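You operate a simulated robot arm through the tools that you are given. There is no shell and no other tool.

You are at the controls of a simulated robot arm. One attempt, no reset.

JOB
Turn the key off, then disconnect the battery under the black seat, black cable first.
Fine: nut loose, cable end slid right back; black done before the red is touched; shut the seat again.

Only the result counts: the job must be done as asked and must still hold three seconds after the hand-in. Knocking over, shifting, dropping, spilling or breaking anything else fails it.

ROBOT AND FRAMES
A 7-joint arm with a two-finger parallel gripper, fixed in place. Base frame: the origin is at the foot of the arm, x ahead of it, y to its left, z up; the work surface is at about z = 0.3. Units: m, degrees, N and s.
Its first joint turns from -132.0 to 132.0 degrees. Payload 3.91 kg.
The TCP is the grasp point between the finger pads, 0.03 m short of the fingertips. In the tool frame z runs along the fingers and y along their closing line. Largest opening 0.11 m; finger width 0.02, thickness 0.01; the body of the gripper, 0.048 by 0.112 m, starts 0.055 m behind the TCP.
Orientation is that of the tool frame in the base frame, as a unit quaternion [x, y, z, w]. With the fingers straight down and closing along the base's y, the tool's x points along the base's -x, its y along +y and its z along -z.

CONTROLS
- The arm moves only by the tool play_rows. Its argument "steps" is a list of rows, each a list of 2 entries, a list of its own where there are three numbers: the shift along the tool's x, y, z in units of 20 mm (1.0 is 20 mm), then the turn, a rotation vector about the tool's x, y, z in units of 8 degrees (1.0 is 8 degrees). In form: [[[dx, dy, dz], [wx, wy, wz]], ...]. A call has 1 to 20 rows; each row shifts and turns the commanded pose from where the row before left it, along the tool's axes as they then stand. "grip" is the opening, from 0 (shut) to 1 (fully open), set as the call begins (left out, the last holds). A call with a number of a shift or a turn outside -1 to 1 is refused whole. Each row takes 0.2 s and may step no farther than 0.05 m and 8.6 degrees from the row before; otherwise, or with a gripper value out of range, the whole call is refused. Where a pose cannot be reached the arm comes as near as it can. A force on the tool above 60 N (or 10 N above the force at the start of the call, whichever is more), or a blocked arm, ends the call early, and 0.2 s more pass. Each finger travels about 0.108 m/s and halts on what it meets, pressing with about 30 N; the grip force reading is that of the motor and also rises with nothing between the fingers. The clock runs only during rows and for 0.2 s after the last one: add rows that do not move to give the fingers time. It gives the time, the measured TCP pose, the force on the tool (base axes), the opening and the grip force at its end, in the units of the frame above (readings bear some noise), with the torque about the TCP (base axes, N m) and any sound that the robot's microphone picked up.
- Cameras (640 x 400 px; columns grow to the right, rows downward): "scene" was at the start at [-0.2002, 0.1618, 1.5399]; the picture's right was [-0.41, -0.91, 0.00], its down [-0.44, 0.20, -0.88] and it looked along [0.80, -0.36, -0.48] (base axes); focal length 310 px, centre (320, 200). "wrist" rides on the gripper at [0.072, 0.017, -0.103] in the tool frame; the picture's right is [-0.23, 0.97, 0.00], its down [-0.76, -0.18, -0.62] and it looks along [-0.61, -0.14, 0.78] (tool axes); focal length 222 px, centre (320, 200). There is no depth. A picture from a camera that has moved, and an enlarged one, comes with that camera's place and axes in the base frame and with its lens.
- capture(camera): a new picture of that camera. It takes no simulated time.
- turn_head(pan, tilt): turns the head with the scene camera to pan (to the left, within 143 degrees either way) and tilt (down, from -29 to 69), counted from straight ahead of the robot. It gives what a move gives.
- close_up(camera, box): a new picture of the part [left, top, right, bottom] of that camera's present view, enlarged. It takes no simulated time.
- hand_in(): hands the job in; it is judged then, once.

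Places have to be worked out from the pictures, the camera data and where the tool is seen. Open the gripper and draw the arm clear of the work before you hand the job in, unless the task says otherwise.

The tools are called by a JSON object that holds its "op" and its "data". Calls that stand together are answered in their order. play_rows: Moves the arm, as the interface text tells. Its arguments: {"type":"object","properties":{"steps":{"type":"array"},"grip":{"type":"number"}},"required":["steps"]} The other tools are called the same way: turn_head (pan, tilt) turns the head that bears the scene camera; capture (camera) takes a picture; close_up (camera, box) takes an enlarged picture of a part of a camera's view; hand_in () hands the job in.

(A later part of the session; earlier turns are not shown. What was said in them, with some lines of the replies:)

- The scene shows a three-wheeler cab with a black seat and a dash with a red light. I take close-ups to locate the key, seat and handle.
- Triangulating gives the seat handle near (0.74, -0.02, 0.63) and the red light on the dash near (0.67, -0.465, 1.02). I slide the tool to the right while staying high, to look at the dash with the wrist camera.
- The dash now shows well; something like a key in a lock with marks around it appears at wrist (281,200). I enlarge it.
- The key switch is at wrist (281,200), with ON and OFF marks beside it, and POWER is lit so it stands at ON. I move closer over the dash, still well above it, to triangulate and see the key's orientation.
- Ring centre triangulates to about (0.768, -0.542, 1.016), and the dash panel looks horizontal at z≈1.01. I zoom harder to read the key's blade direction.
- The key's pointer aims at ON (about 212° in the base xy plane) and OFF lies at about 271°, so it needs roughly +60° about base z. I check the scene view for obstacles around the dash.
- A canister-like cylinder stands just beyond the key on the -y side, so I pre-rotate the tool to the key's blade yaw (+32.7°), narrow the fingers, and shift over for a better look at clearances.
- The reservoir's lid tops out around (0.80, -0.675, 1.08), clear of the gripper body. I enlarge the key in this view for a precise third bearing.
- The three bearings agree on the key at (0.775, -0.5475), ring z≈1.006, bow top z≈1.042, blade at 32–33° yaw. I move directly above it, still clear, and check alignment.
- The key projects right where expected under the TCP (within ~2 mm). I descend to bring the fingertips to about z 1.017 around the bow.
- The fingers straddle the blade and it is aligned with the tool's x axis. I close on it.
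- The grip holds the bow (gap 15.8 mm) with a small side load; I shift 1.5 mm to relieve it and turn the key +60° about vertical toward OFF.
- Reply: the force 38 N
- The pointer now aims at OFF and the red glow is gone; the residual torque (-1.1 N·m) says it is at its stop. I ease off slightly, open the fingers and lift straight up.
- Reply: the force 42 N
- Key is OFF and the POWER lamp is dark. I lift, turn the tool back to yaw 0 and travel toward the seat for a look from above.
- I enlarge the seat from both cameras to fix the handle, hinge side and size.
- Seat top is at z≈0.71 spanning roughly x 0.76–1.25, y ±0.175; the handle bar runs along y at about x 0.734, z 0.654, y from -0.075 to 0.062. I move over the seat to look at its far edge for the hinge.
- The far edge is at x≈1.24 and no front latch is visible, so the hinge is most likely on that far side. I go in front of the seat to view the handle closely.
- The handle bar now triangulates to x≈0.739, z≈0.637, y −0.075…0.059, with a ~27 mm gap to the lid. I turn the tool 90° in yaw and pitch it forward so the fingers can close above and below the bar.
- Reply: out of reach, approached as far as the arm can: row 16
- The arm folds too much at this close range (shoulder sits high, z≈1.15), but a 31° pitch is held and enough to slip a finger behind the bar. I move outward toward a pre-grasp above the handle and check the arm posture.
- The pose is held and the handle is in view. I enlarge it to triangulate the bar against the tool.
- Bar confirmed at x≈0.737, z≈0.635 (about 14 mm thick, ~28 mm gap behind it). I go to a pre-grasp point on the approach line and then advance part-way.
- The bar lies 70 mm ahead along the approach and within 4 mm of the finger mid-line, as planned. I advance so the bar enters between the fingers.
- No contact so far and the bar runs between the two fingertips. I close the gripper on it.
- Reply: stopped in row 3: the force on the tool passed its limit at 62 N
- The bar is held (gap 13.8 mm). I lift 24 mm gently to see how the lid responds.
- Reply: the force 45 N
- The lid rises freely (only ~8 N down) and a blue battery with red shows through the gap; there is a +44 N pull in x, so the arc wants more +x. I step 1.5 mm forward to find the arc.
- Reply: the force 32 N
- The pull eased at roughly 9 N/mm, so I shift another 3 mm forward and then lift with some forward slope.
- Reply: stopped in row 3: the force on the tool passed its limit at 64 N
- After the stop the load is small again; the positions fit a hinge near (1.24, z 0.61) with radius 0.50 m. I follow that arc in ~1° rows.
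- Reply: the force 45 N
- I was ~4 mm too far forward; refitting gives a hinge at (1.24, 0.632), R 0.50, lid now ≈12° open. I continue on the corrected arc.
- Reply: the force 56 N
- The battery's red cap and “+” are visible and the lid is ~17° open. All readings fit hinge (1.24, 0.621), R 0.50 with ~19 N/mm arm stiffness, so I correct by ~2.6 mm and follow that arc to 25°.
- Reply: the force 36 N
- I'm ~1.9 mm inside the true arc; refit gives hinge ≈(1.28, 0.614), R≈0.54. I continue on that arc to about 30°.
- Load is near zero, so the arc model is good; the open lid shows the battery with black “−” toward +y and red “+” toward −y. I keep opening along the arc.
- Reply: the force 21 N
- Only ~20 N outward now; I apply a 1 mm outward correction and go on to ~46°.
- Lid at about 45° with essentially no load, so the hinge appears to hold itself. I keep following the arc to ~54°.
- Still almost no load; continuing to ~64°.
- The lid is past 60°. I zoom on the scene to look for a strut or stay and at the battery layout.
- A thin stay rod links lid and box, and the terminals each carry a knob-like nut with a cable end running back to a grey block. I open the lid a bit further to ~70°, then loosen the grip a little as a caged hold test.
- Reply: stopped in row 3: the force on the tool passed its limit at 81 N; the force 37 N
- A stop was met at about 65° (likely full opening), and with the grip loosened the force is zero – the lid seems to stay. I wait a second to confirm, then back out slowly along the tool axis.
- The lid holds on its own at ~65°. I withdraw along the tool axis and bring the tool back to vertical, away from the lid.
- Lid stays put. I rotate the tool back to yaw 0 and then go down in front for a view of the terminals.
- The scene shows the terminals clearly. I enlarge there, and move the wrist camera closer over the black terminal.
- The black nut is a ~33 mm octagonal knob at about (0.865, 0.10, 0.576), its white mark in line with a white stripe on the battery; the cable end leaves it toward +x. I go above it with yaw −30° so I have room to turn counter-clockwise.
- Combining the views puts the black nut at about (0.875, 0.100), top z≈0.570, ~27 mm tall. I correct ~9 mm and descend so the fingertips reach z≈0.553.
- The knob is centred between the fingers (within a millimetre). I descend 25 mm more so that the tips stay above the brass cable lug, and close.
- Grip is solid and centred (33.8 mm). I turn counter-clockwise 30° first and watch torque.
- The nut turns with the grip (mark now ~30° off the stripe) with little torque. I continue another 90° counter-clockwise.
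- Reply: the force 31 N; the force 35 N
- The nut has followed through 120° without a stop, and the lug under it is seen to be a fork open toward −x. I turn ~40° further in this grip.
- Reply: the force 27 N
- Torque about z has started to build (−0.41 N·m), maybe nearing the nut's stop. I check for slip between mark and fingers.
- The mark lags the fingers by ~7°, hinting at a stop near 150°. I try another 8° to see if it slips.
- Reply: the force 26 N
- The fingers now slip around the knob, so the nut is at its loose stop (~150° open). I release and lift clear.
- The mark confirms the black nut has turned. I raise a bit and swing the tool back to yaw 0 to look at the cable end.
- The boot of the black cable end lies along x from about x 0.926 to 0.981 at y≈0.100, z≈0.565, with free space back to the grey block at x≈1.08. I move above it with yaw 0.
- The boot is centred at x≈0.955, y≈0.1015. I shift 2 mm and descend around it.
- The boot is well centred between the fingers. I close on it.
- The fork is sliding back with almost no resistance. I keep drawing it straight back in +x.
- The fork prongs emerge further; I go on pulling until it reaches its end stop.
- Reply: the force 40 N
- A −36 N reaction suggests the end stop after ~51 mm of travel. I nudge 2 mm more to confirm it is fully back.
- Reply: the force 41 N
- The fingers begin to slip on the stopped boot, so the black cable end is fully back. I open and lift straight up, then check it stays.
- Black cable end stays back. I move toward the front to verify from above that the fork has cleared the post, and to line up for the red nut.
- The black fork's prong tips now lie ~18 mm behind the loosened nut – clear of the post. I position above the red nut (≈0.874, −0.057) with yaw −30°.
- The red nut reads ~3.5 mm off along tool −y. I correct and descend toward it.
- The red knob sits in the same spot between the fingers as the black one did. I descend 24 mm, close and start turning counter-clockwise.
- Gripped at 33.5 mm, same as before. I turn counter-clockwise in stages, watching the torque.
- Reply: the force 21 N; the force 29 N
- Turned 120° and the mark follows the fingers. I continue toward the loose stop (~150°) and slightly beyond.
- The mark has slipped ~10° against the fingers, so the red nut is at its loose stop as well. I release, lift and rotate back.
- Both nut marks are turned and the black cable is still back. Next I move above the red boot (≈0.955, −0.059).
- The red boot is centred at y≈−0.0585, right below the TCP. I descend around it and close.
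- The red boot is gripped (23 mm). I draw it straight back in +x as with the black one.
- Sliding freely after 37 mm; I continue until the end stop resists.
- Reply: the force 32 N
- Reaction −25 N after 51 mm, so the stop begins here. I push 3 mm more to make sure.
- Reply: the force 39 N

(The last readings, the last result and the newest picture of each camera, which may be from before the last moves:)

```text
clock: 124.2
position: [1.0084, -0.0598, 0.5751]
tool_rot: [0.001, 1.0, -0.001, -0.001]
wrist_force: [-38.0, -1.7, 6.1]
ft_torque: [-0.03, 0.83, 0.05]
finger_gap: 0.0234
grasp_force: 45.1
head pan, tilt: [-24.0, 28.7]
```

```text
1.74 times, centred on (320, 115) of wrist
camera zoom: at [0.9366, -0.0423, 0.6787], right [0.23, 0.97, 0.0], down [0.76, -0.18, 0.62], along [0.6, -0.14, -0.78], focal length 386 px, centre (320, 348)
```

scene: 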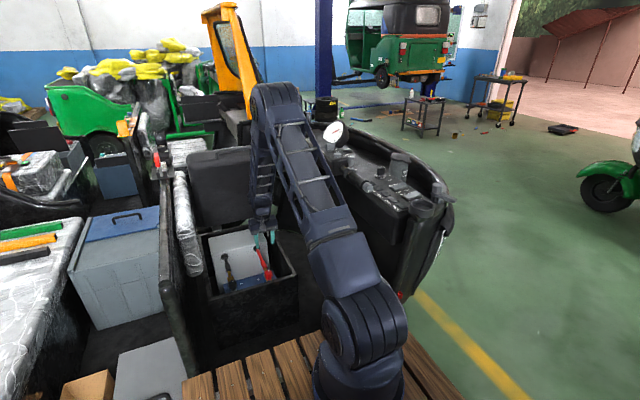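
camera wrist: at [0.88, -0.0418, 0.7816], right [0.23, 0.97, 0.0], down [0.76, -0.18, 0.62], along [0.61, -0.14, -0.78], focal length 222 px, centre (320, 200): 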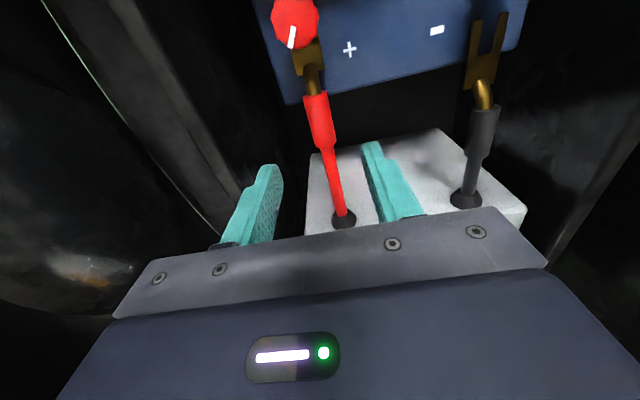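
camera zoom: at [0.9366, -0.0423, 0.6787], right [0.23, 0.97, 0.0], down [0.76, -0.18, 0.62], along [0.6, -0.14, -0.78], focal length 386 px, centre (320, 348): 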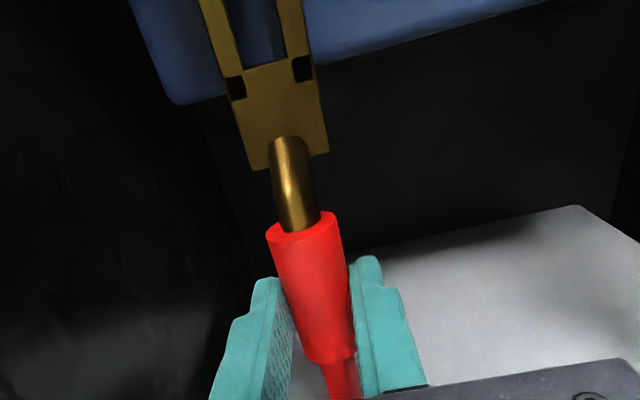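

The fingers slip on the stopped boot, so the red end is fully back. I open, lift straight up and retreat to the front to verify.

{"op": "play_rows", "data": {"steps": [[[0, 0, 0], [0, 0, 0]], [[0, 0, 0], [0, 0, 0]], [[0, 0, -0.5], [0, 0, 0]], [[0, 0, -1], [0, 0, 0]], [[0, 0, -1], [0, 0, 0]], [[0, 0, -1], [0, 0, 0]], [[0, 0, -1], [0, 0, 0]], [[0, 0, -1], [0, 0, 0]], [[0, 0, -1], [0, 0, 0]], [[0, 0, -1], [0, 0, 0]], [[0, 0, -1], [0, 0, 0]], [[1, 0, -0.3], [0, 0, 0]], [[1, 0, -0.3], [0, 0, 0]], [[1, 0.3, -0.3], [0, 0, 0]], [[1, 0.3, -0.3], [0, 0, 0]], [[1, 0.3, -0.3], [0, 0, 0]], [[1, 0.3, -0.3], [0, 0, 0]], [[1, 0.3, -0.3], [0, 0, 0]], [[1, 0.3, 0], [0, 0, 0]], [[0, 0, 0], [0, 0, 0]]], "grip": 0.5}}

{"op": "capture", "data": {"camera": "wrist"}}

{"op": "close_up", "data": {"camera": "wrist", "box": [240, 90, 420, 230]}}

{"op": "close_up", "data": {"camera": "scene", "box": [190, 210, 300, 310]}}

```text
clock: 128.4
position: [0.851, -0.0227, 0.7878]
tool_rot: [0.002, 1.0, -0.001, 0.0]
wrist_force: [-0.2, 0.8, -0.2]
ft_torque: [0.04, -0.04, 0.02]
finger_gap: 0.0552
grasp_force: 0.1
head pan, tilt: [-24.0, 28.7]
```

```text
taken
camera wrist: at [0.7787, -0.0053, 0.891], right [0.23, 0.97, 0.0], down [0.76, -0.18, 0.62], along [0.61, -0.14, -0.78], focal length 222 px, centre (320, 200)
```

wrist: 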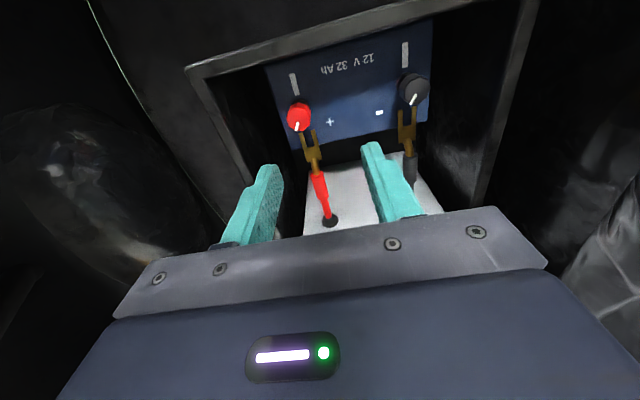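

```text
2.86 times, centred on (330, 160) of wrist
camera zoom: at [0.7787, -0.0053, 0.891], right [0.23, 0.97, 0.0], down [0.76, -0.18, 0.62], along [0.61, -0.14, -0.78], focal length 635 px, centre (291, 314)
```

zoom: 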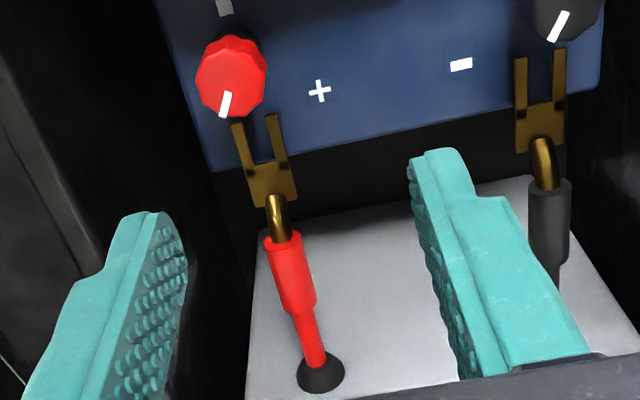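

```text
4.00 times, centred on (245, 260) of scene
camera zoom: at [-0.2001, 0.1618, 1.5399], right [-0.41, -0.91, 0.0], down [-0.44, 0.2, -0.88], along [0.8, -0.36, -0.48], focal length 1240 px, centre (620, -40)
```

zoom: 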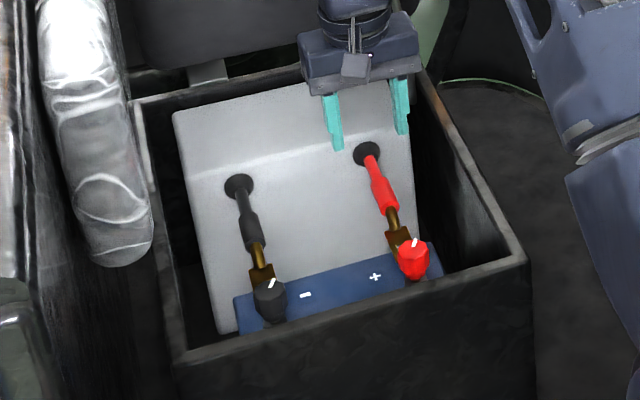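

Both forks are clear of their posts and stay back, with the lid still up. Now I go up and re-orient (yaw 90°, pitch ~31°) to take the handle again and shut the seat.

{"op": "play_rows", "data": {"steps": [[[0, 0, -1], [0, 0, 0]], [[0, 0, -1], [0, 0, 0]], [[0, 0, -1], [0, 0, 0]], [[0, 0, -1], [0, 0, 0]], [[0, 0, -1], [0, 0, 0]], [[0, 0, -1], [0, 0, 0]], [[0, 0, -1], [0, 0, 0]], [[0, 0, -1], [0, 0, 0]], [[0, 0, -1], [0, 0, 0]], [[0, 0, -1], [0, 0, 0]], [[0, 0, -1], [0, 0, 0]], [[0, 0, -1], [0, 0, 0]], [[0, 0, -1], [0, 0, 0]], [[0, 0, -1], [0, 0, 0]], [[0, 0, -1], [0, 0, 0]], [[0, 0, -1], [0, 0, 0]], [[-0.8, 0.15, -1], [0, 0, 0]], [[-0.8, 0.15, -1], [0, 0, 0]], [[-0.8, 0.15, -1], [0, 0, 0]], [[-0.8, 0.15, -1], [0, 0, 0]]]}}

{"op": "play_rows", "data": {"steps": [[[0, 0, 0], [0, 0, -0.9375]], [[0, 0, 0], [0, 0, -0.9375]], [[0, 0, 0], [0, 0, -0.9375]], [[0, 0, 0], [0, 0, -0.9375]], [[0, 0, 0], [0, 0, -0.9375]], [[0, 0, 0], [0, 0, -0.9375]], [[0, 0, 0], [0, 0, -0.9375]], [[0, 0, 0], [0, 0, -0.9375]], [[0, 0, 0], [0, 0, -0.9375]], [[0, 0, 0], [0, 0, -0.9375]], [[0, 0, 0], [0, 0, -0.9375]], [[0, 0, 0], [0, 0, -0.9375]], [[0, 0, 0], [0.972, 0, 0]], [[0, 0, 0], [0.972, 0, 0]], [[0, 0, 0], [0.972, 0, 0]], [[0, 0, 0], [0.972, 0, 0]], [[0, 0, 0], [0, 0, 0]]], "grip": 0.45}}

{"op": "capture", "data": {"camera": "wrist"}}

{"op": "capture", "data": {"camera": "scene"}}

```text
clock: 132.6
position: [0.9172, -0.0105, 1.1886]
tool_rot: [0.001, 1.0, -0.001, 0.0]
wrist_force: [0.0, -0.8, 0.0]
ft_torque: [0.01, 0.01, -0.01]
finger_gap: 0.0549
grasp_force: 0.1
head pan, tilt: [-24.0, 28.7]
```

```text
clock: 136.2
position: [0.9153, -0.0098, 1.1895]
tool_rot: [0.681, -0.681, 0.191, -0.189]
wrist_force: [0.5, -0.4, 1.1]
ft_torque: [-0.02, -0.03, -0.01]
finger_gap: 0.0494
grasp_force: 0.0
head pan, tilt: [-24.0, 28.7]
```

```text
taken
camera wrist: at [0.8474, -0.0818, 1.269], right [-0.83, 0.23, -0.5], down [-0.17, 0.76, 0.62], along [0.53, 0.6, -0.6], focal length 222 px, centre (320, 200)
```

wrist: 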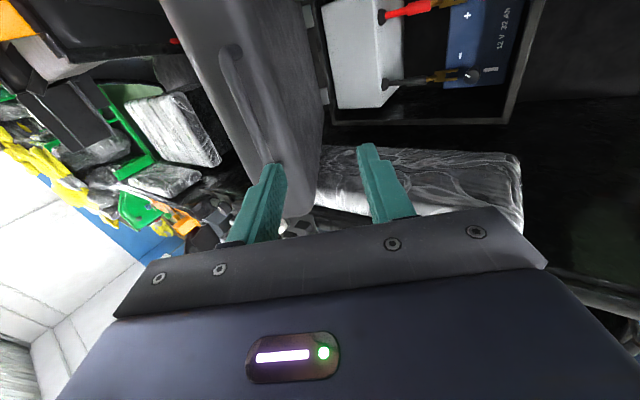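

```text
taken
```

scene: 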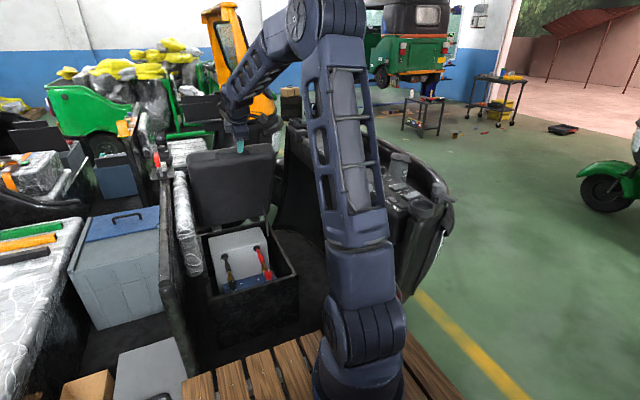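

The handle is visible and the lid unmoved. I move to the pre-grasp on the approach line toward the handle.

{"op": "play_rows", "data": {"steps": [[[0, -0.975, 0.216], [0, 0, 0]], [[0, -0.975, 0.216], [0, 0, 0]], [[0, -0.975, 0.216], [0, 0, 0]], [[0, -0.975, 0.216], [0, 0, 0]], [[0, 0, 0], [0, 0, 0]]]}}

{"op": "capture", "data": {"camera": "wrist"}}

{"op": "close_up", "data": {"camera": "wrist", "box": [240, 20, 400, 200]}}

```text
clock: 137.4
position: [0.9901, -0.0116, 1.2154]
tool_rot: [-0.681, 0.681, -0.191, 0.189]
wrist_force: [-0.5, -0.5, -0.2]
ft_torque: [0.02, -0.03, -0.01]
finger_gap: 0.0494
grasp_force: 0.0
head pan, tilt: [-24.0, 28.7]
```

```text
taken
camera wrist: at [0.9228, -0.0836, 1.2947], right [-0.83, 0.23, -0.5], down [-0.17, 0.76, 0.62], along [0.53, 0.6, -0.6], focal length 222 px, centre (320, 200)
```

wrist: 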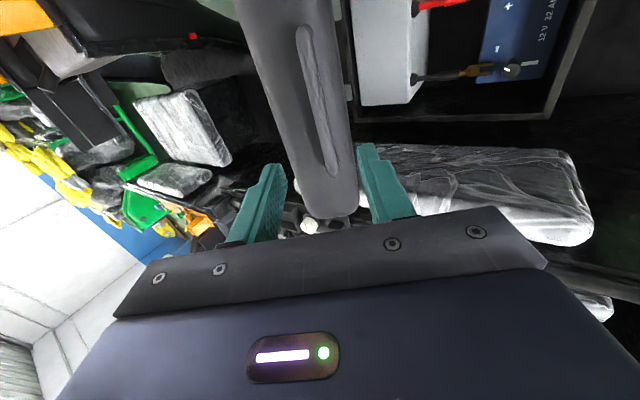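

```text
2.22 times, centred on (320, 110) of wrist
camera zoom: at [0.9228, -0.0836, 1.2947], right [-0.83, 0.23, -0.5], down [-0.17, 0.76, 0.62], along [0.53, 0.6, -0.6], focal length 494 px, centre (320, 400)
```

zoom: 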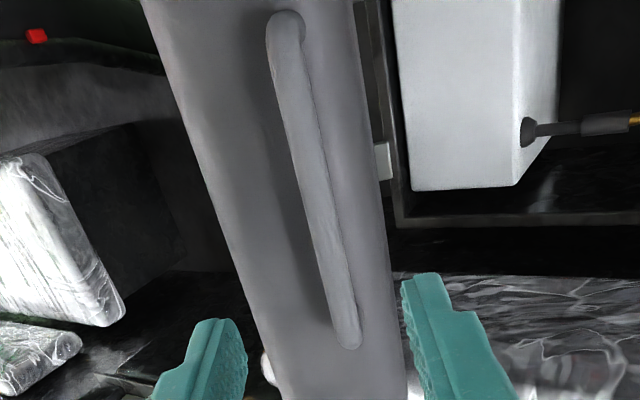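

The bar projects exactly where the model says (≈1.059, 1.1075). I advance along the tool axis around it.

{"op": "play_rows", "data": {"steps": [[[0, 0, 1], [0, 0, 0]], [[0, 0, 1], [0, 0, 0]], [[0, 0, 1], [0, 0, 0]], [[0, 0, 0.8], [0, 0, 0]], [[0, 0, 0.7], [0, 0, 0]], [[0, 0, 0.5], [0, 0, 0]], [[0, 0, 0.4], [0, 0, 0]], [[0, 0, 0], [0, 0, 0]]]}}

{"op": "close_up", "data": {"camera": "wrist", "box": [240, 60, 400, 240]}}

```text
clock: 139.2
position: [1.0466, -0.0127, 1.123]
tool_rot: [-0.681, 0.681, -0.191, 0.189]
wrist_force: [-0.1, 0.6, -0.1]
ft_torque: [0.01, -0.02, 0.0]
finger_gap: 0.0494
grasp_force: 0.1
head pan, tilt: [-24.0, 28.7]
```

```text
2.22 times, centred on (320, 150) of wrist
camera zoom: at [0.9789, -0.0828, 1.2016], right [-0.83, 0.23, -0.5], down [-0.17, 0.76, 0.62], along [0.53, 0.6, -0.6], focal length 494 px, centre (320, 311)
```

zoom: 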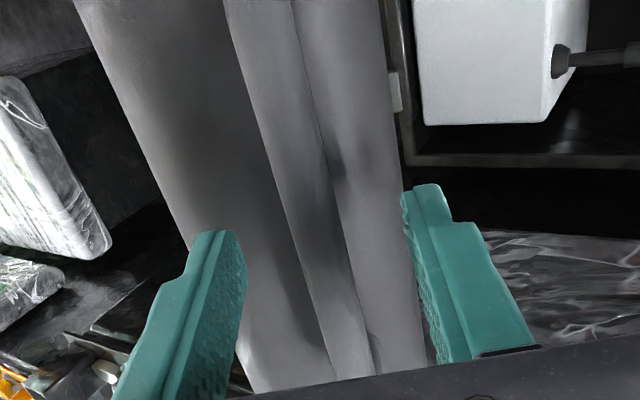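

The bar is midway between the fingers with no contact. I close on it.

{"op": "play_rows", "data": {"steps": [[[0, 0, 0], [0, 0, 0]], [[0, 0, 0], [0, 0, 0]], [[0, 0, 0], [0, 0, 0]]], "grip": 0}}

{"op": "close_up", "data": {"camera": "wrist", "box": [240, 60, 400, 240]}}

```text
clock: 140.0
position: [1.0464, -0.0125, 1.1231]
tool_rot: [-0.681, 0.682, -0.19, 0.187]
wrist_force: [-13.7, 0.1, -6.7]
ft_torque: [-0.12, 0.25, -0.1]
finger_gap: 0.0138
grasp_force: 45.2
head pan, tilt: [-24.0, 28.7]
```

```text
2.22 times, centred on (320, 150) of wrist
camera zoom: at [0.9785, -0.0828, 1.2013], right [-0.83, 0.23, -0.5], down [-0.17, 0.76, 0.62], along [0.53, 0.6, -0.6], focal length 494 px, centre (320, 311)
```

zoom: 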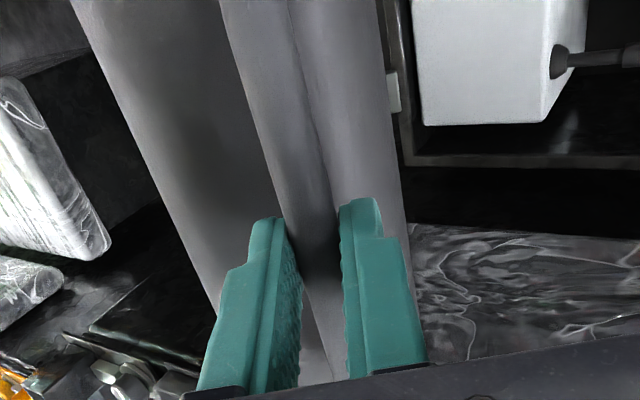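

Grip is good. I reverse the opening arc (circle centre (1.275, 0.627), R 0.546 for the TCP) in 1.5° rows, checking forces along the way.

{"op": "play_rows", "data": {"steps": [[[0, 0.356, -0.0345], [0, 0, 0]], [[0, 0.356, -0.0345], [0, 0, 0]], [[0, 0.7132, -0.0505], [0, 0, 0]], [[0, 0.7143, -0.0318], [0, 0, 0]], [[0, 0.7149, -0.0131], [0, 0, 0]], [[0, 0.715, 0.0056], [0, 0, 0]], [[0, 0, 0], [0, 0, 0]]]}}

```text
clock: 141.6
position: [0.9844, -0.0114, 1.0872]
tool_rot: [-0.68, 0.682, -0.192, 0.188]
wrist_force: [3.4, -5.7, 0.0]
ft_torque: [-0.57, 0.13, -0.3]
finger_gap: 0.0137
grasp_force: 44.8
head pan, tilt: [-24.0, 28.7]
```

Almost no load; continuing the closing arc.

{"op": "play_rows", "data": {"steps": [[[0, 0.7146, 0.0243], [0, 0, 0]], [[0, 0.7137, 0.043], [0, 0, 0]], [[0, 0.7124, 0.0617], [0, 0, 0]], [[0, 0.7105, 0.0803], [0, 0, 0]], [[0, 0.7081, 0.0989], [0, 0, 0]], [[0, 0.7053, 0.1174], [0, 0, 0]], [[0, 0.702, 0.1358], [0, 0, 0]], [[0, 0, 0], [0, 0, 0]]]}}

```text
clock: 143.4
position: [0.9046, -0.0117, 1.0268]
tool_rot: [-0.681, 0.682, -0.191, 0.188]
wrist_force: [-7.4, -12.4, 8.8]
ft_torque: [-0.94, 0.03, -0.35]
finger_gap: 0.0137
grasp_force: 44.7
head pan, tilt: [-24.0, 28.7]
```

Loads remain small; I go on to about 35°.

{"op": "play_rows", "data": {"steps": [[[0, 0.6982, 0.1542], [0, 0, 0]], [[0, 0.6939, 0.1723], [0, 0, 0]], [[0, 0.6892, 0.1905], [0, 0, 0]], [[0, 0.684, 0.2084], [0, 0, 0]], [[0, 0.6782, 0.2263], [0, 0, 0]], [[0, 0.6721, 0.244], [0, 0, 0]], [[0, 0.6655, 0.2615], [0, 0, 0]], [[0, 0, 0], [0, 0, 0]]]}}

```text
clock: 145.2
position: [0.8397, -0.0112, 0.9522]
tool_rot: [-0.681, 0.682, -0.19, 0.188]
wrist_force: [19.1, -13.3, -15.7]
ft_torque: [-0.68, -0.1, -0.05]
finger_gap: 0.0138
grasp_force: 45.1
head pan, tilt: [-24.0, 28.7]
```

About 25 N of inward pull: I add a 1.2 mm inward correction and continue to ~26°.

{"op": "play_rows", "data": {"steps": [[[0, 0.6334, 0.3348], [0, 0, 0]], [[0, 0.6509, 0.2959], [0, 0, 0]], [[0, 0.6429, 0.3129], [0, 0, 0]], [[0, 0.6345, 0.3295], [0, 0, 0]], [[0, 0.6256, 0.3461], [0, 0, 0]], [[0, 0.6164, 0.3624], [0, 0, 0]], [[0, 0.6067, 0.3784], [0, 0, 0]], [[0, 0, 0], [0, 0, 0]]]}}

```text
clock: 147.0
position: [0.7864, -0.0097, 0.8669]
tool_rot: [-0.681, 0.681, -0.19, 0.188]
wrist_force: [-1.9, -10.0, -1.6]
ft_torque: [-0.56, 0.08, 0.01]
finger_gap: 0.0138
grasp_force: 44.8
head pan, tilt: [-24.0, 28.7]
```

Load is near zero again. Continuing down to ~16°.

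{"op": "play_rows", "data": {"steps": [[[0, 0.5966, 0.3941], [0, 0, 0]], [[0, 0.5861, 0.4096], [0, 0, 0]], [[0, 0.5751, 0.4248], [0, 0, 0]], [[0, 0.5638, 0.4397], [0, 0, 0]], [[0, 0.5521, 0.4543], [0, 0, 0]], [[0, 0.54, 0.4686], [0, 0, 0]], [[0, 0.5276, 0.4826], [0, 0, 0]], [[0, 0, 0], [0, 0, 0]]]}}

{"op": "capture", "data": {"camera": "scene"}}

```text
clock: 148.8
position: [0.7513, -0.0101, 0.7733]
tool_rot: [0.681, -0.681, 0.189, -0.189]
wrist_force: [-33.0, 17.3, 5.0]
ft_torque: [0.55, 0.62, 0.74]
finger_gap: 0.0137
grasp_force: 44.9
head pan, tilt: [-24.0, 28.7]
```

```text
taken
```

scene: 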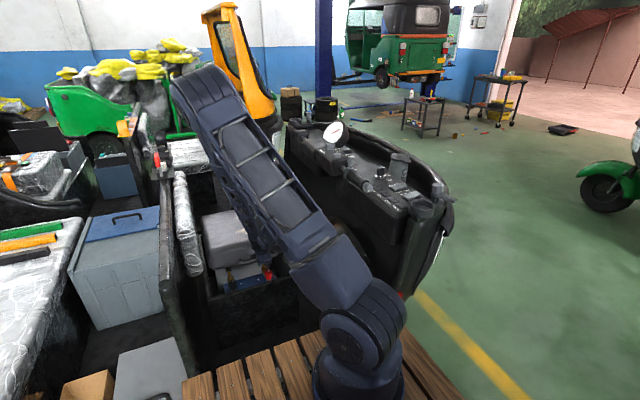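

−33 N in x: I correct 1.7 mm outward and continue slowly to ~8°.

{"op": "play_rows", "data": {"steps": [[[0, 0.5731, 0.4379], [0, 0, 0]], [[0, 0.5016, 0.5096], [0, 0, 0]], [[0, 0.4881, 0.5225], [0, 0, 0]], [[0, 0.4743, 0.5351], [0, 0, 0]], [[0, 0.46, 0.5473], [0, 0, 0]], [[0, 0, 0], [0, 0, 0]]]}}

```text
clock: 150.2
position: [0.7359, -0.0104, 0.7036]
tool_rot: [0.681, -0.681, 0.191, -0.189]
wrist_force: [5.8, 31.6, -5.8]
ft_torque: [0.5, -0.06, 0.8]
finger_gap: 0.0136
grasp_force: 45.5
head pan, tilt: [-24.0, 28.7]
```

A +y load of 32 N has built up; I shift 1.5 mm in +y and continue to ~4°.

{"op": "play_rows", "data": {"steps": [[[-0.075, 0.2228, 0.2796], [0, 0, 0]], [[0, 0.2228, 0.2796], [0, 0, 0]], [[0, 0.4308, 0.5706], [0, 0, 0]], [[0, 0.208, 0.291], [0, 0, 0]], [[0, 0.208, 0.291], [0, 0, 0]], [[0, 0, 0], [0, 0, 0]]]}}

{"op": "capture", "data": {"camera": "wrist"}}

```text
clock: 151.6
position: [0.7305, -0.0103, 0.6611]
tool_rot: [-0.681, 0.682, -0.191, 0.188]
wrist_force: [31.2, -10.9, -5.4]
ft_torque: [-0.89, -0.39, 0.17]
finger_gap: 0.0137
grasp_force: 44.9
head pan, tilt: [-24.0, 28.7]
```

```text
taken
camera wrist: at [0.6625, -0.0822, 0.7408], right [-0.83, 0.23, -0.5], down [-0.17, 0.76, 0.62], along [0.53, 0.6, -0.6], focal length 222 px, centre (320, 200)
```

wrist: 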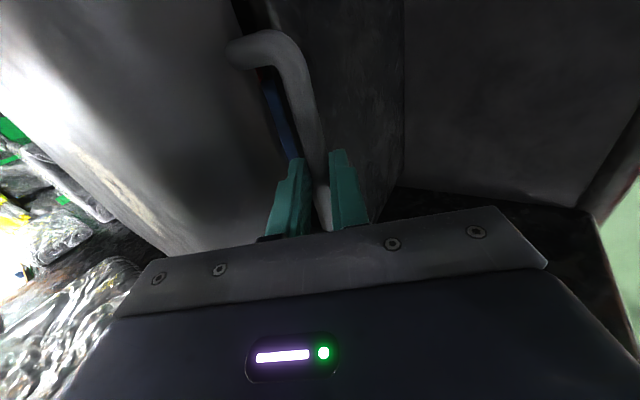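

About 12 mm of closing remain. I add a 1.5 mm +x correction and lower the last bit in small rows.

{"op": "play_rows", "data": {"steps": [[[0, 0.03, 0.18], [0, 0, 0]], [[0, 0.1, 0.148], [0, 0, 0]], [[0, 0.1, 0.148], [0, 0, 0]], [[0, 0, 0], [0, 0, 0]]]}}

{"op": "capture", "data": {"camera": "wrist"}}

```text
clock: 152.6
position: [0.7297, -0.011, 0.649]
tool_rot: [-0.68, 0.683, -0.19, 0.187]
wrist_force: [-6.3, -22.3, -5.0]
ft_torque: [-0.85, 0.15, 0.16]
finger_gap: 0.0137
grasp_force: 45.2
head pan, tilt: [-24.0, 28.7]
```

```text
taken
camera wrist: at [0.6622, -0.0822, 0.7299], right [-0.83, 0.23, -0.5], down [-0.17, 0.76, 0.62], along [0.53, 0.6, -0.6], focal length 222 px, centre (320, 200)
```

wrist: 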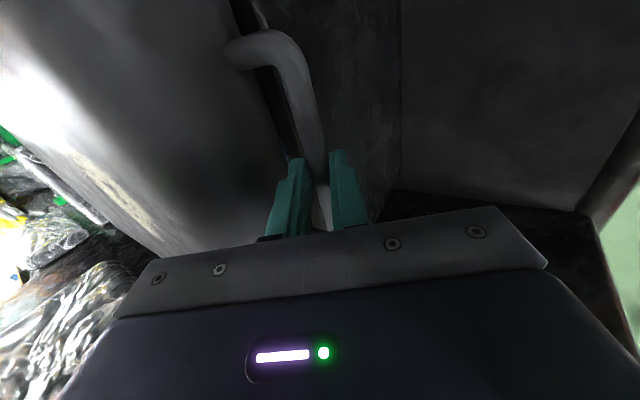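

Nearly shut; no upward reaction yet. I press down 3 mm more to seat it and look at the gap.

{"op": "play_rows", "data": {"steps": [[[0, 0.0515, 0.0857], [0, 0, 0]], [[0, 0.026, 0.043], [0, 0, 0]], [[0, 0, 0], [0, 0, 0]]]}}

{"op": "close_up", "data": {"camera": "wrist", "box": [220, 0, 400, 200]}}

```text
clock: 153.4
position: [0.7307, -0.0109, 0.6489]
tool_rot: [-0.68, 0.682, -0.191, 0.188]
wrist_force: [-23.2, -26.2, 25.1]
ft_torque: [-0.88, 0.15, 0.3]
finger_gap: 0.0139
grasp_force: 44.8
head pan, tilt: [-24.0, 28.7]
```

```text
2.00 times, centred on (310, 100) of wrist
camera zoom: at [0.662, -0.0821, 0.7279], right [-0.83, 0.23, -0.5], down [-0.17, 0.76, 0.62], along [0.53, 0.6, -0.6], focal length 444 px, centre (340, 400)
```

zoom: 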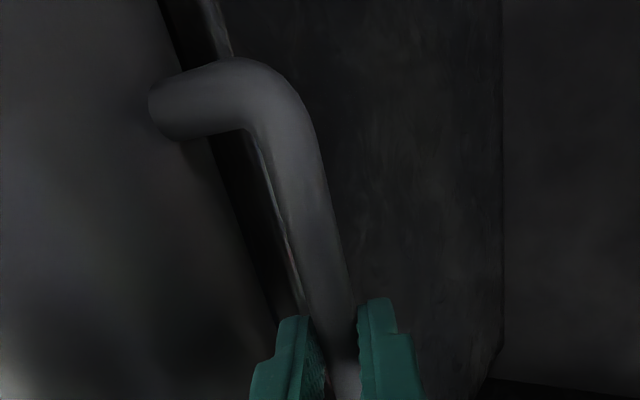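

Upward reaction 25 N at the same height as originally (z 0.649): the lid is seated. I open the fingers just enough to clear the bar and back out along the tool axis.

{"op": "play_rows", "data": {"steps": [[[0, 0, 0], [0, 0, 0]], [[0, 0, 0], [0, 0, 0]], [[0, 0, 0], [0, 0, 0]]], "grip": 0.22}}

{"op": "close_up", "data": {"camera": "wrist", "box": [240, 60, 400, 240]}}

```text
clock: 154.2
position: [0.7311, -0.0083, 0.6485]
tool_rot: [-0.681, 0.682, -0.19, 0.189]
wrist_force: [0.3, -0.6, 0.9]
ft_torque: [0.01, -0.04, 0.01]
finger_gap: 0.0241
grasp_force: 0.0
head pan, tilt: [-24.0, 28.7]
```

```text
2.22 times, centred on (320, 150) of wrist
camera zoom: at [0.6631, -0.081, 0.7271], right [-0.83, 0.23, -0.5], down [-0.17, 0.76, 0.62], along [0.53, 0.6, -0.6], focal length 494 px, centre (320, 311)
```

zoom: 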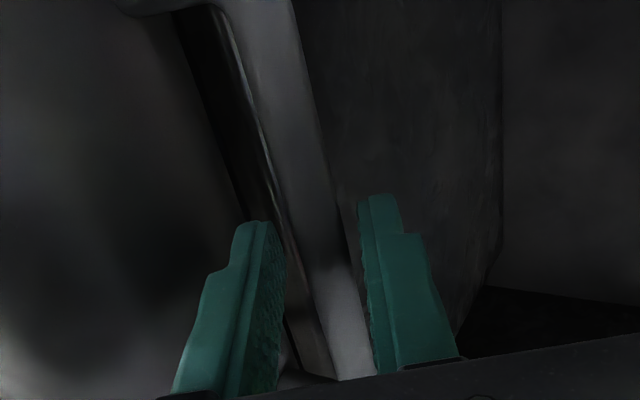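

Fingers are free of the bar with zero force. I withdraw slowly along the tool axis.

{"op": "play_rows", "data": {"steps": [[[0, 0, -0.4], [0, 0, 0]], [[0, 0, -0.6], [0, 0, 0]], [[0, 0, -1], [0, 0, 0]], [[0, 0, -1], [0, 0, 0]], [[0, 0, -1], [0, 0, 0]], [[0, 0, -1], [0, 0, 0]], [[0, 0, 0], [0, 0, 0]]]}}

{"op": "capture", "data": {"camera": "wrist"}}

{"op": "capture", "data": {"camera": "scene"}}

```text
clock: 155.8
position: [0.6796, -0.0095, 0.7322]
tool_rot: [-0.68, 0.682, -0.191, 0.189]
wrist_force: [1.2, -0.8, 0.4]
ft_torque: [0.03, -0.01, -0.01]
finger_gap: 0.0243
grasp_force: 0.1
head pan, tilt: [-24.0, 28.7]
```

```text
taken
camera wrist: at [0.6121, -0.0817, 0.8123], right [-0.83, 0.23, -0.5], down [-0.17, 0.76, 0.62], along [0.53, 0.6, -0.6], focal length 222 px, centre (320, 200)
```

wrist: 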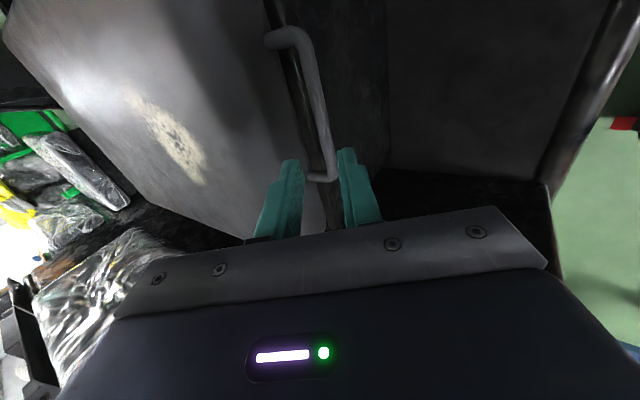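

```text
taken
```

scene: 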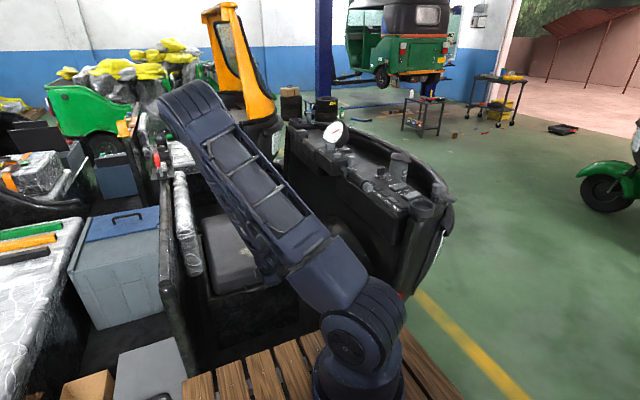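

The lid looks shut. I move the tool up and away from the seat.

{"op": "play_rows", "data": {"steps": [[[0, -0.515, -0.857], [0, 0, 0]], [[0, -0.515, -0.857], [0, 0, 0]], [[0, -0.515, -0.857], [0, 0, 0]], [[0, -0.678, -0.643], [0, 0, 0]], [[0, -0.678, -0.643], [0, 0, 0]], [[0, -0.678, -0.643], [0, 0, 0]], [[0, -0.678, -0.643], [0, 0, 0]], [[0, -0.678, -0.643], [0, 0, 0]], [[0, -0.678, -0.643], [0, 0, 0]], [[0, -0.678, -0.643], [0, 0, 0]], [[0, -0.678, -0.643], [0, 0, 0]], [[0, -0.678, -0.643], [0, 0, 0]], [[0, 0, 0], [-0.97, 0, 0]], [[0, 0, 0], [-0.97, 0, 0]], [[0, 0, 0], [-0.97, 0, 0]], [[0, 0, 0], [-0.97, 0, 0]], [[0, 0, -1], [0, 0, 0]], [[0, 0, -1], [0, 0, 0]], [[0, 0, -1], [0, 0, 0]], [[0, 0, 0], [0, 0, 0]]], "grip": 1.0}}

{"op": "capture", "data": {"camera": "scene"}}

{"op": "capture", "data": {"camera": "wrist"}}

```text
clock: 160.0
position: [0.7251, -0.01, 1.0161]
tool_rot: [-0.706, 0.708, -0.001, 0.0]
wrist_force: [-0.1, 0.2, 0.5]
ft_torque: [0.04, -0.03, -0.02]
finger_gap: 0.1101
grasp_force: 0.1
head pan, tilt: [-24.0, 28.7]
```

```text
taken
```

scene: 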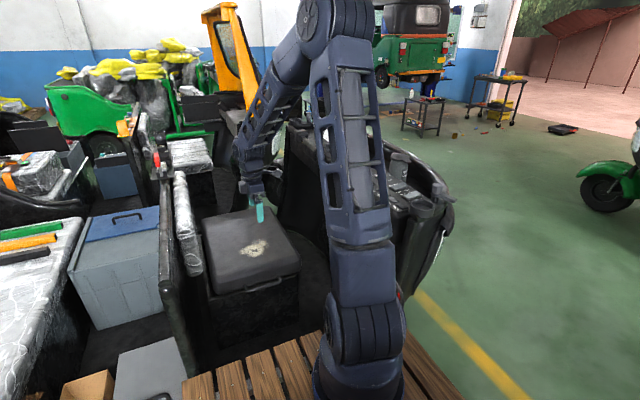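

```text
taken
camera wrist: at [0.7067, -0.0818, 1.1194], right [-0.97, 0.23, 0.0], down [0.18, 0.76, 0.62], along [0.14, 0.6, -0.78], focal length 222 px, centre (320, 200)
```

wrist: 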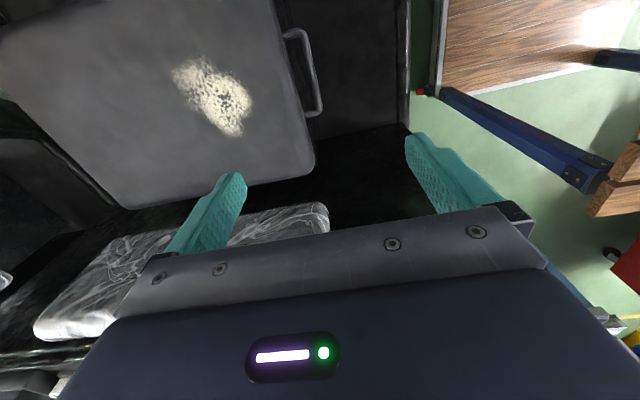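

The seat looks as at the start. I compare an identical scene crop with the initial close-up to make sure it is fully shut.

{"op": "close_up", "data": {"camera": "scene", "box": [160, 180, 330, 350]}}

{"op": "play_rows", "data": {"steps": [[[0, 0, -1], [0, 0, 0.9375]], [[0, 0, -1], [0, 0, 0.9375]], [[0, 0, -1], [0, 0, 0.9375]], [[0, 0, -1], [0, 0, 0.9375]], [[0, 0, -1], [0, 0, 0.9375]], [[0, 0, -1], [0, 0, 0.9375]], [[0, 0, -1], [0, 0, 0.9375]], [[0, 0, -1], [0, 0, 0.9375]], [[0, 0, -1], [0, 0, 0.9375]], [[0, 0, -1], [0, 0, 0.9375]], [[0, 0, 0], [0, 0, 0.9375]], [[0, 0, 0], [0, 0, 0.9375]], [[1, -0.8, 0], [0, 0, 0]], [[1, -0.8, 0], [0, 0, 0]], [[1, -0.8, 0], [0, 0, 0]], [[1, -0.8, 0], [0, 0, 0]], [[1, -0.8, 0], [0, 0, 0]], [[1, -0.8, 0], [0, 0, 0]], [[1, -0.8, 0], [0, 0, 0]], [[0, 0, 0], [0, 0, 0]]]}}

{"op": "capture", "data": {"camera": "wrist"}}

{"op": "capture", "data": {"camera": "scene"}}

```text
2.35 times, centred on (245, 265) of scene
camera zoom: at [-0.2001, 0.1618, 1.5399], right [-0.41, -0.91, 0.0], down [-0.44, 0.2, -0.88], along [0.8, -0.36, -0.48], focal length 729 px, centre (496, 47)
```

zoom: 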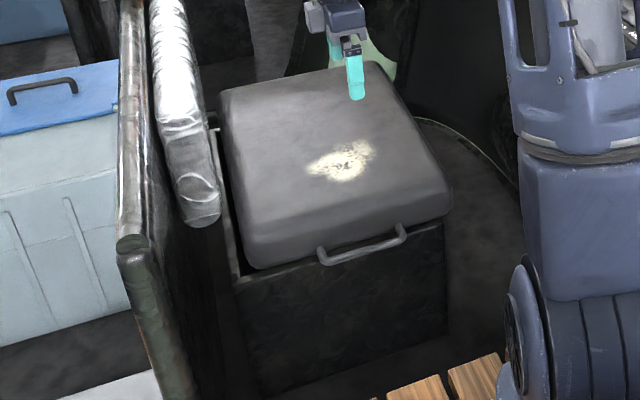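

```text
clock: 164.2
position: [0.5835, -0.119, 1.2158]
tool_rot: [0.0, 1.0, -0.001, 0.0]
wrist_force: [0.3, -0.6, 0.5]
ft_torque: [0.01, -0.01, -0.03]
finger_gap: 0.1097
grasp_force: 0.1
head pan, tilt: [-24.0, 28.7]
```

```text
taken
camera wrist: at [0.5115, -0.1014, 1.3195], right [0.23, 0.97, 0.0], down [0.76, -0.18, 0.62], along [0.61, -0.14, -0.78], focal length 222 px, centre (320, 200)
```

wrist: 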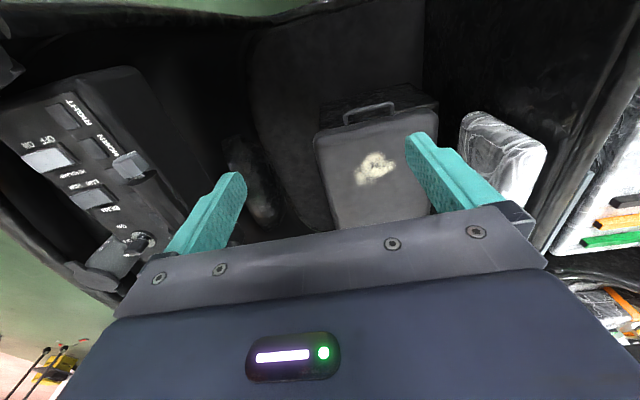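

```text
taken
```

scene: 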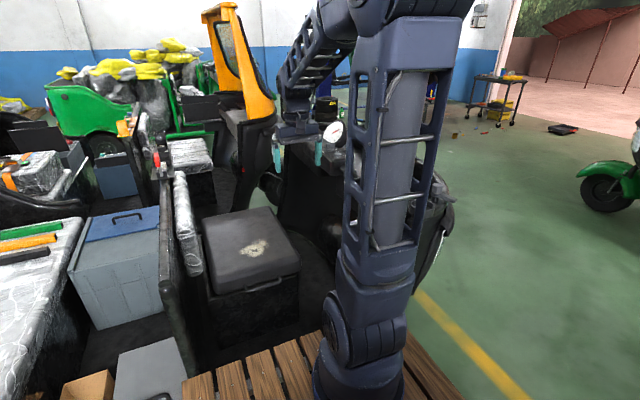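

The seat crop matches the initial one to the pixel. A last check of the key and POWER lamp before handing in.

{"op": "close_up", "data": {"camera": "wrist", "box": [20, 120, 180, 290]}}

{"op": "close_up", "data": {"camera": "scene", "box": [260, 80, 470, 280]}}

```text
2.35 times, centred on (100, 205) of wrist
camera zoom: at [0.5115, -0.1014, 1.3195], right [0.23, 0.97, 0.0], down [0.76, -0.18, 0.62], along [0.61, -0.14, -0.78], focal length 523 px, centre (838, 188)
```

zoom: 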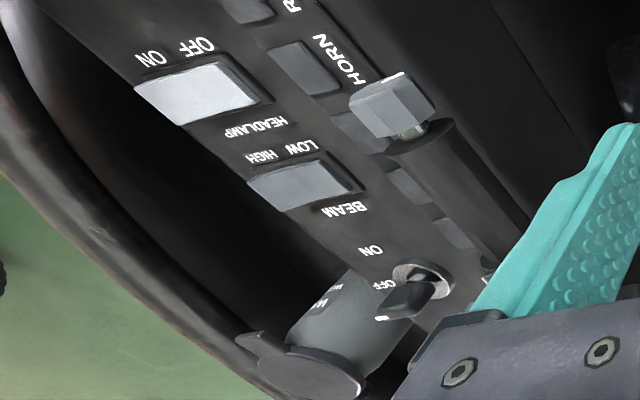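

```text
2.00 times, centred on (365, 180) of scene
camera zoom: at [-0.2002, 0.1618, 1.5399], right [-0.41, -0.91, 0.0], down [-0.44, 0.2, -0.88], along [0.8, -0.36, -0.48], focal length 620 px, centre (230, 240)
```

zoom: 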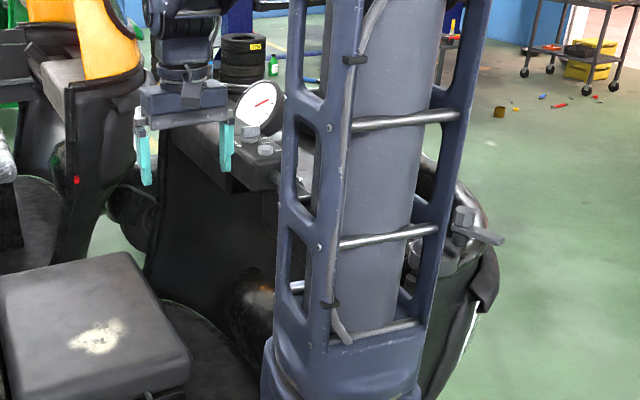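

The key points to OFF and the POWER lamp is dark. Both nuts are loose with their cable ends slid fully back, black done first, and the seat is shut. The gripper is open and clear, so I hand in.

{"op": "hand_in", "data": {}}

```text
The job is handed in.
```

The job is done and handed in; no verdict came back with the hand-in.

- **Key:** turned from ON to OFF, and the POWER lamp went dark.
- **Black cable:** done first. I turned the nut about 150° counter-clockwise until it stopped, then slid the cable end back about 51 mm to its end stop. The fork sits clear of the post.
- **Red cable:** touched only after the black was finished, and done the same way, also about 51 mm back.
- **Seat:** shut again. It pressed back at the same height as at the start, and the final close-up matched the first one.

Opening the seat, I met a firm stop at about 65°. The force on the tool reached 81 N there and the move halted. Nothing looked damaged, and the seat held itself open while I worked.

I saw nothing else knocked over or moved. The gripper was open and clear of the work at hand-in.
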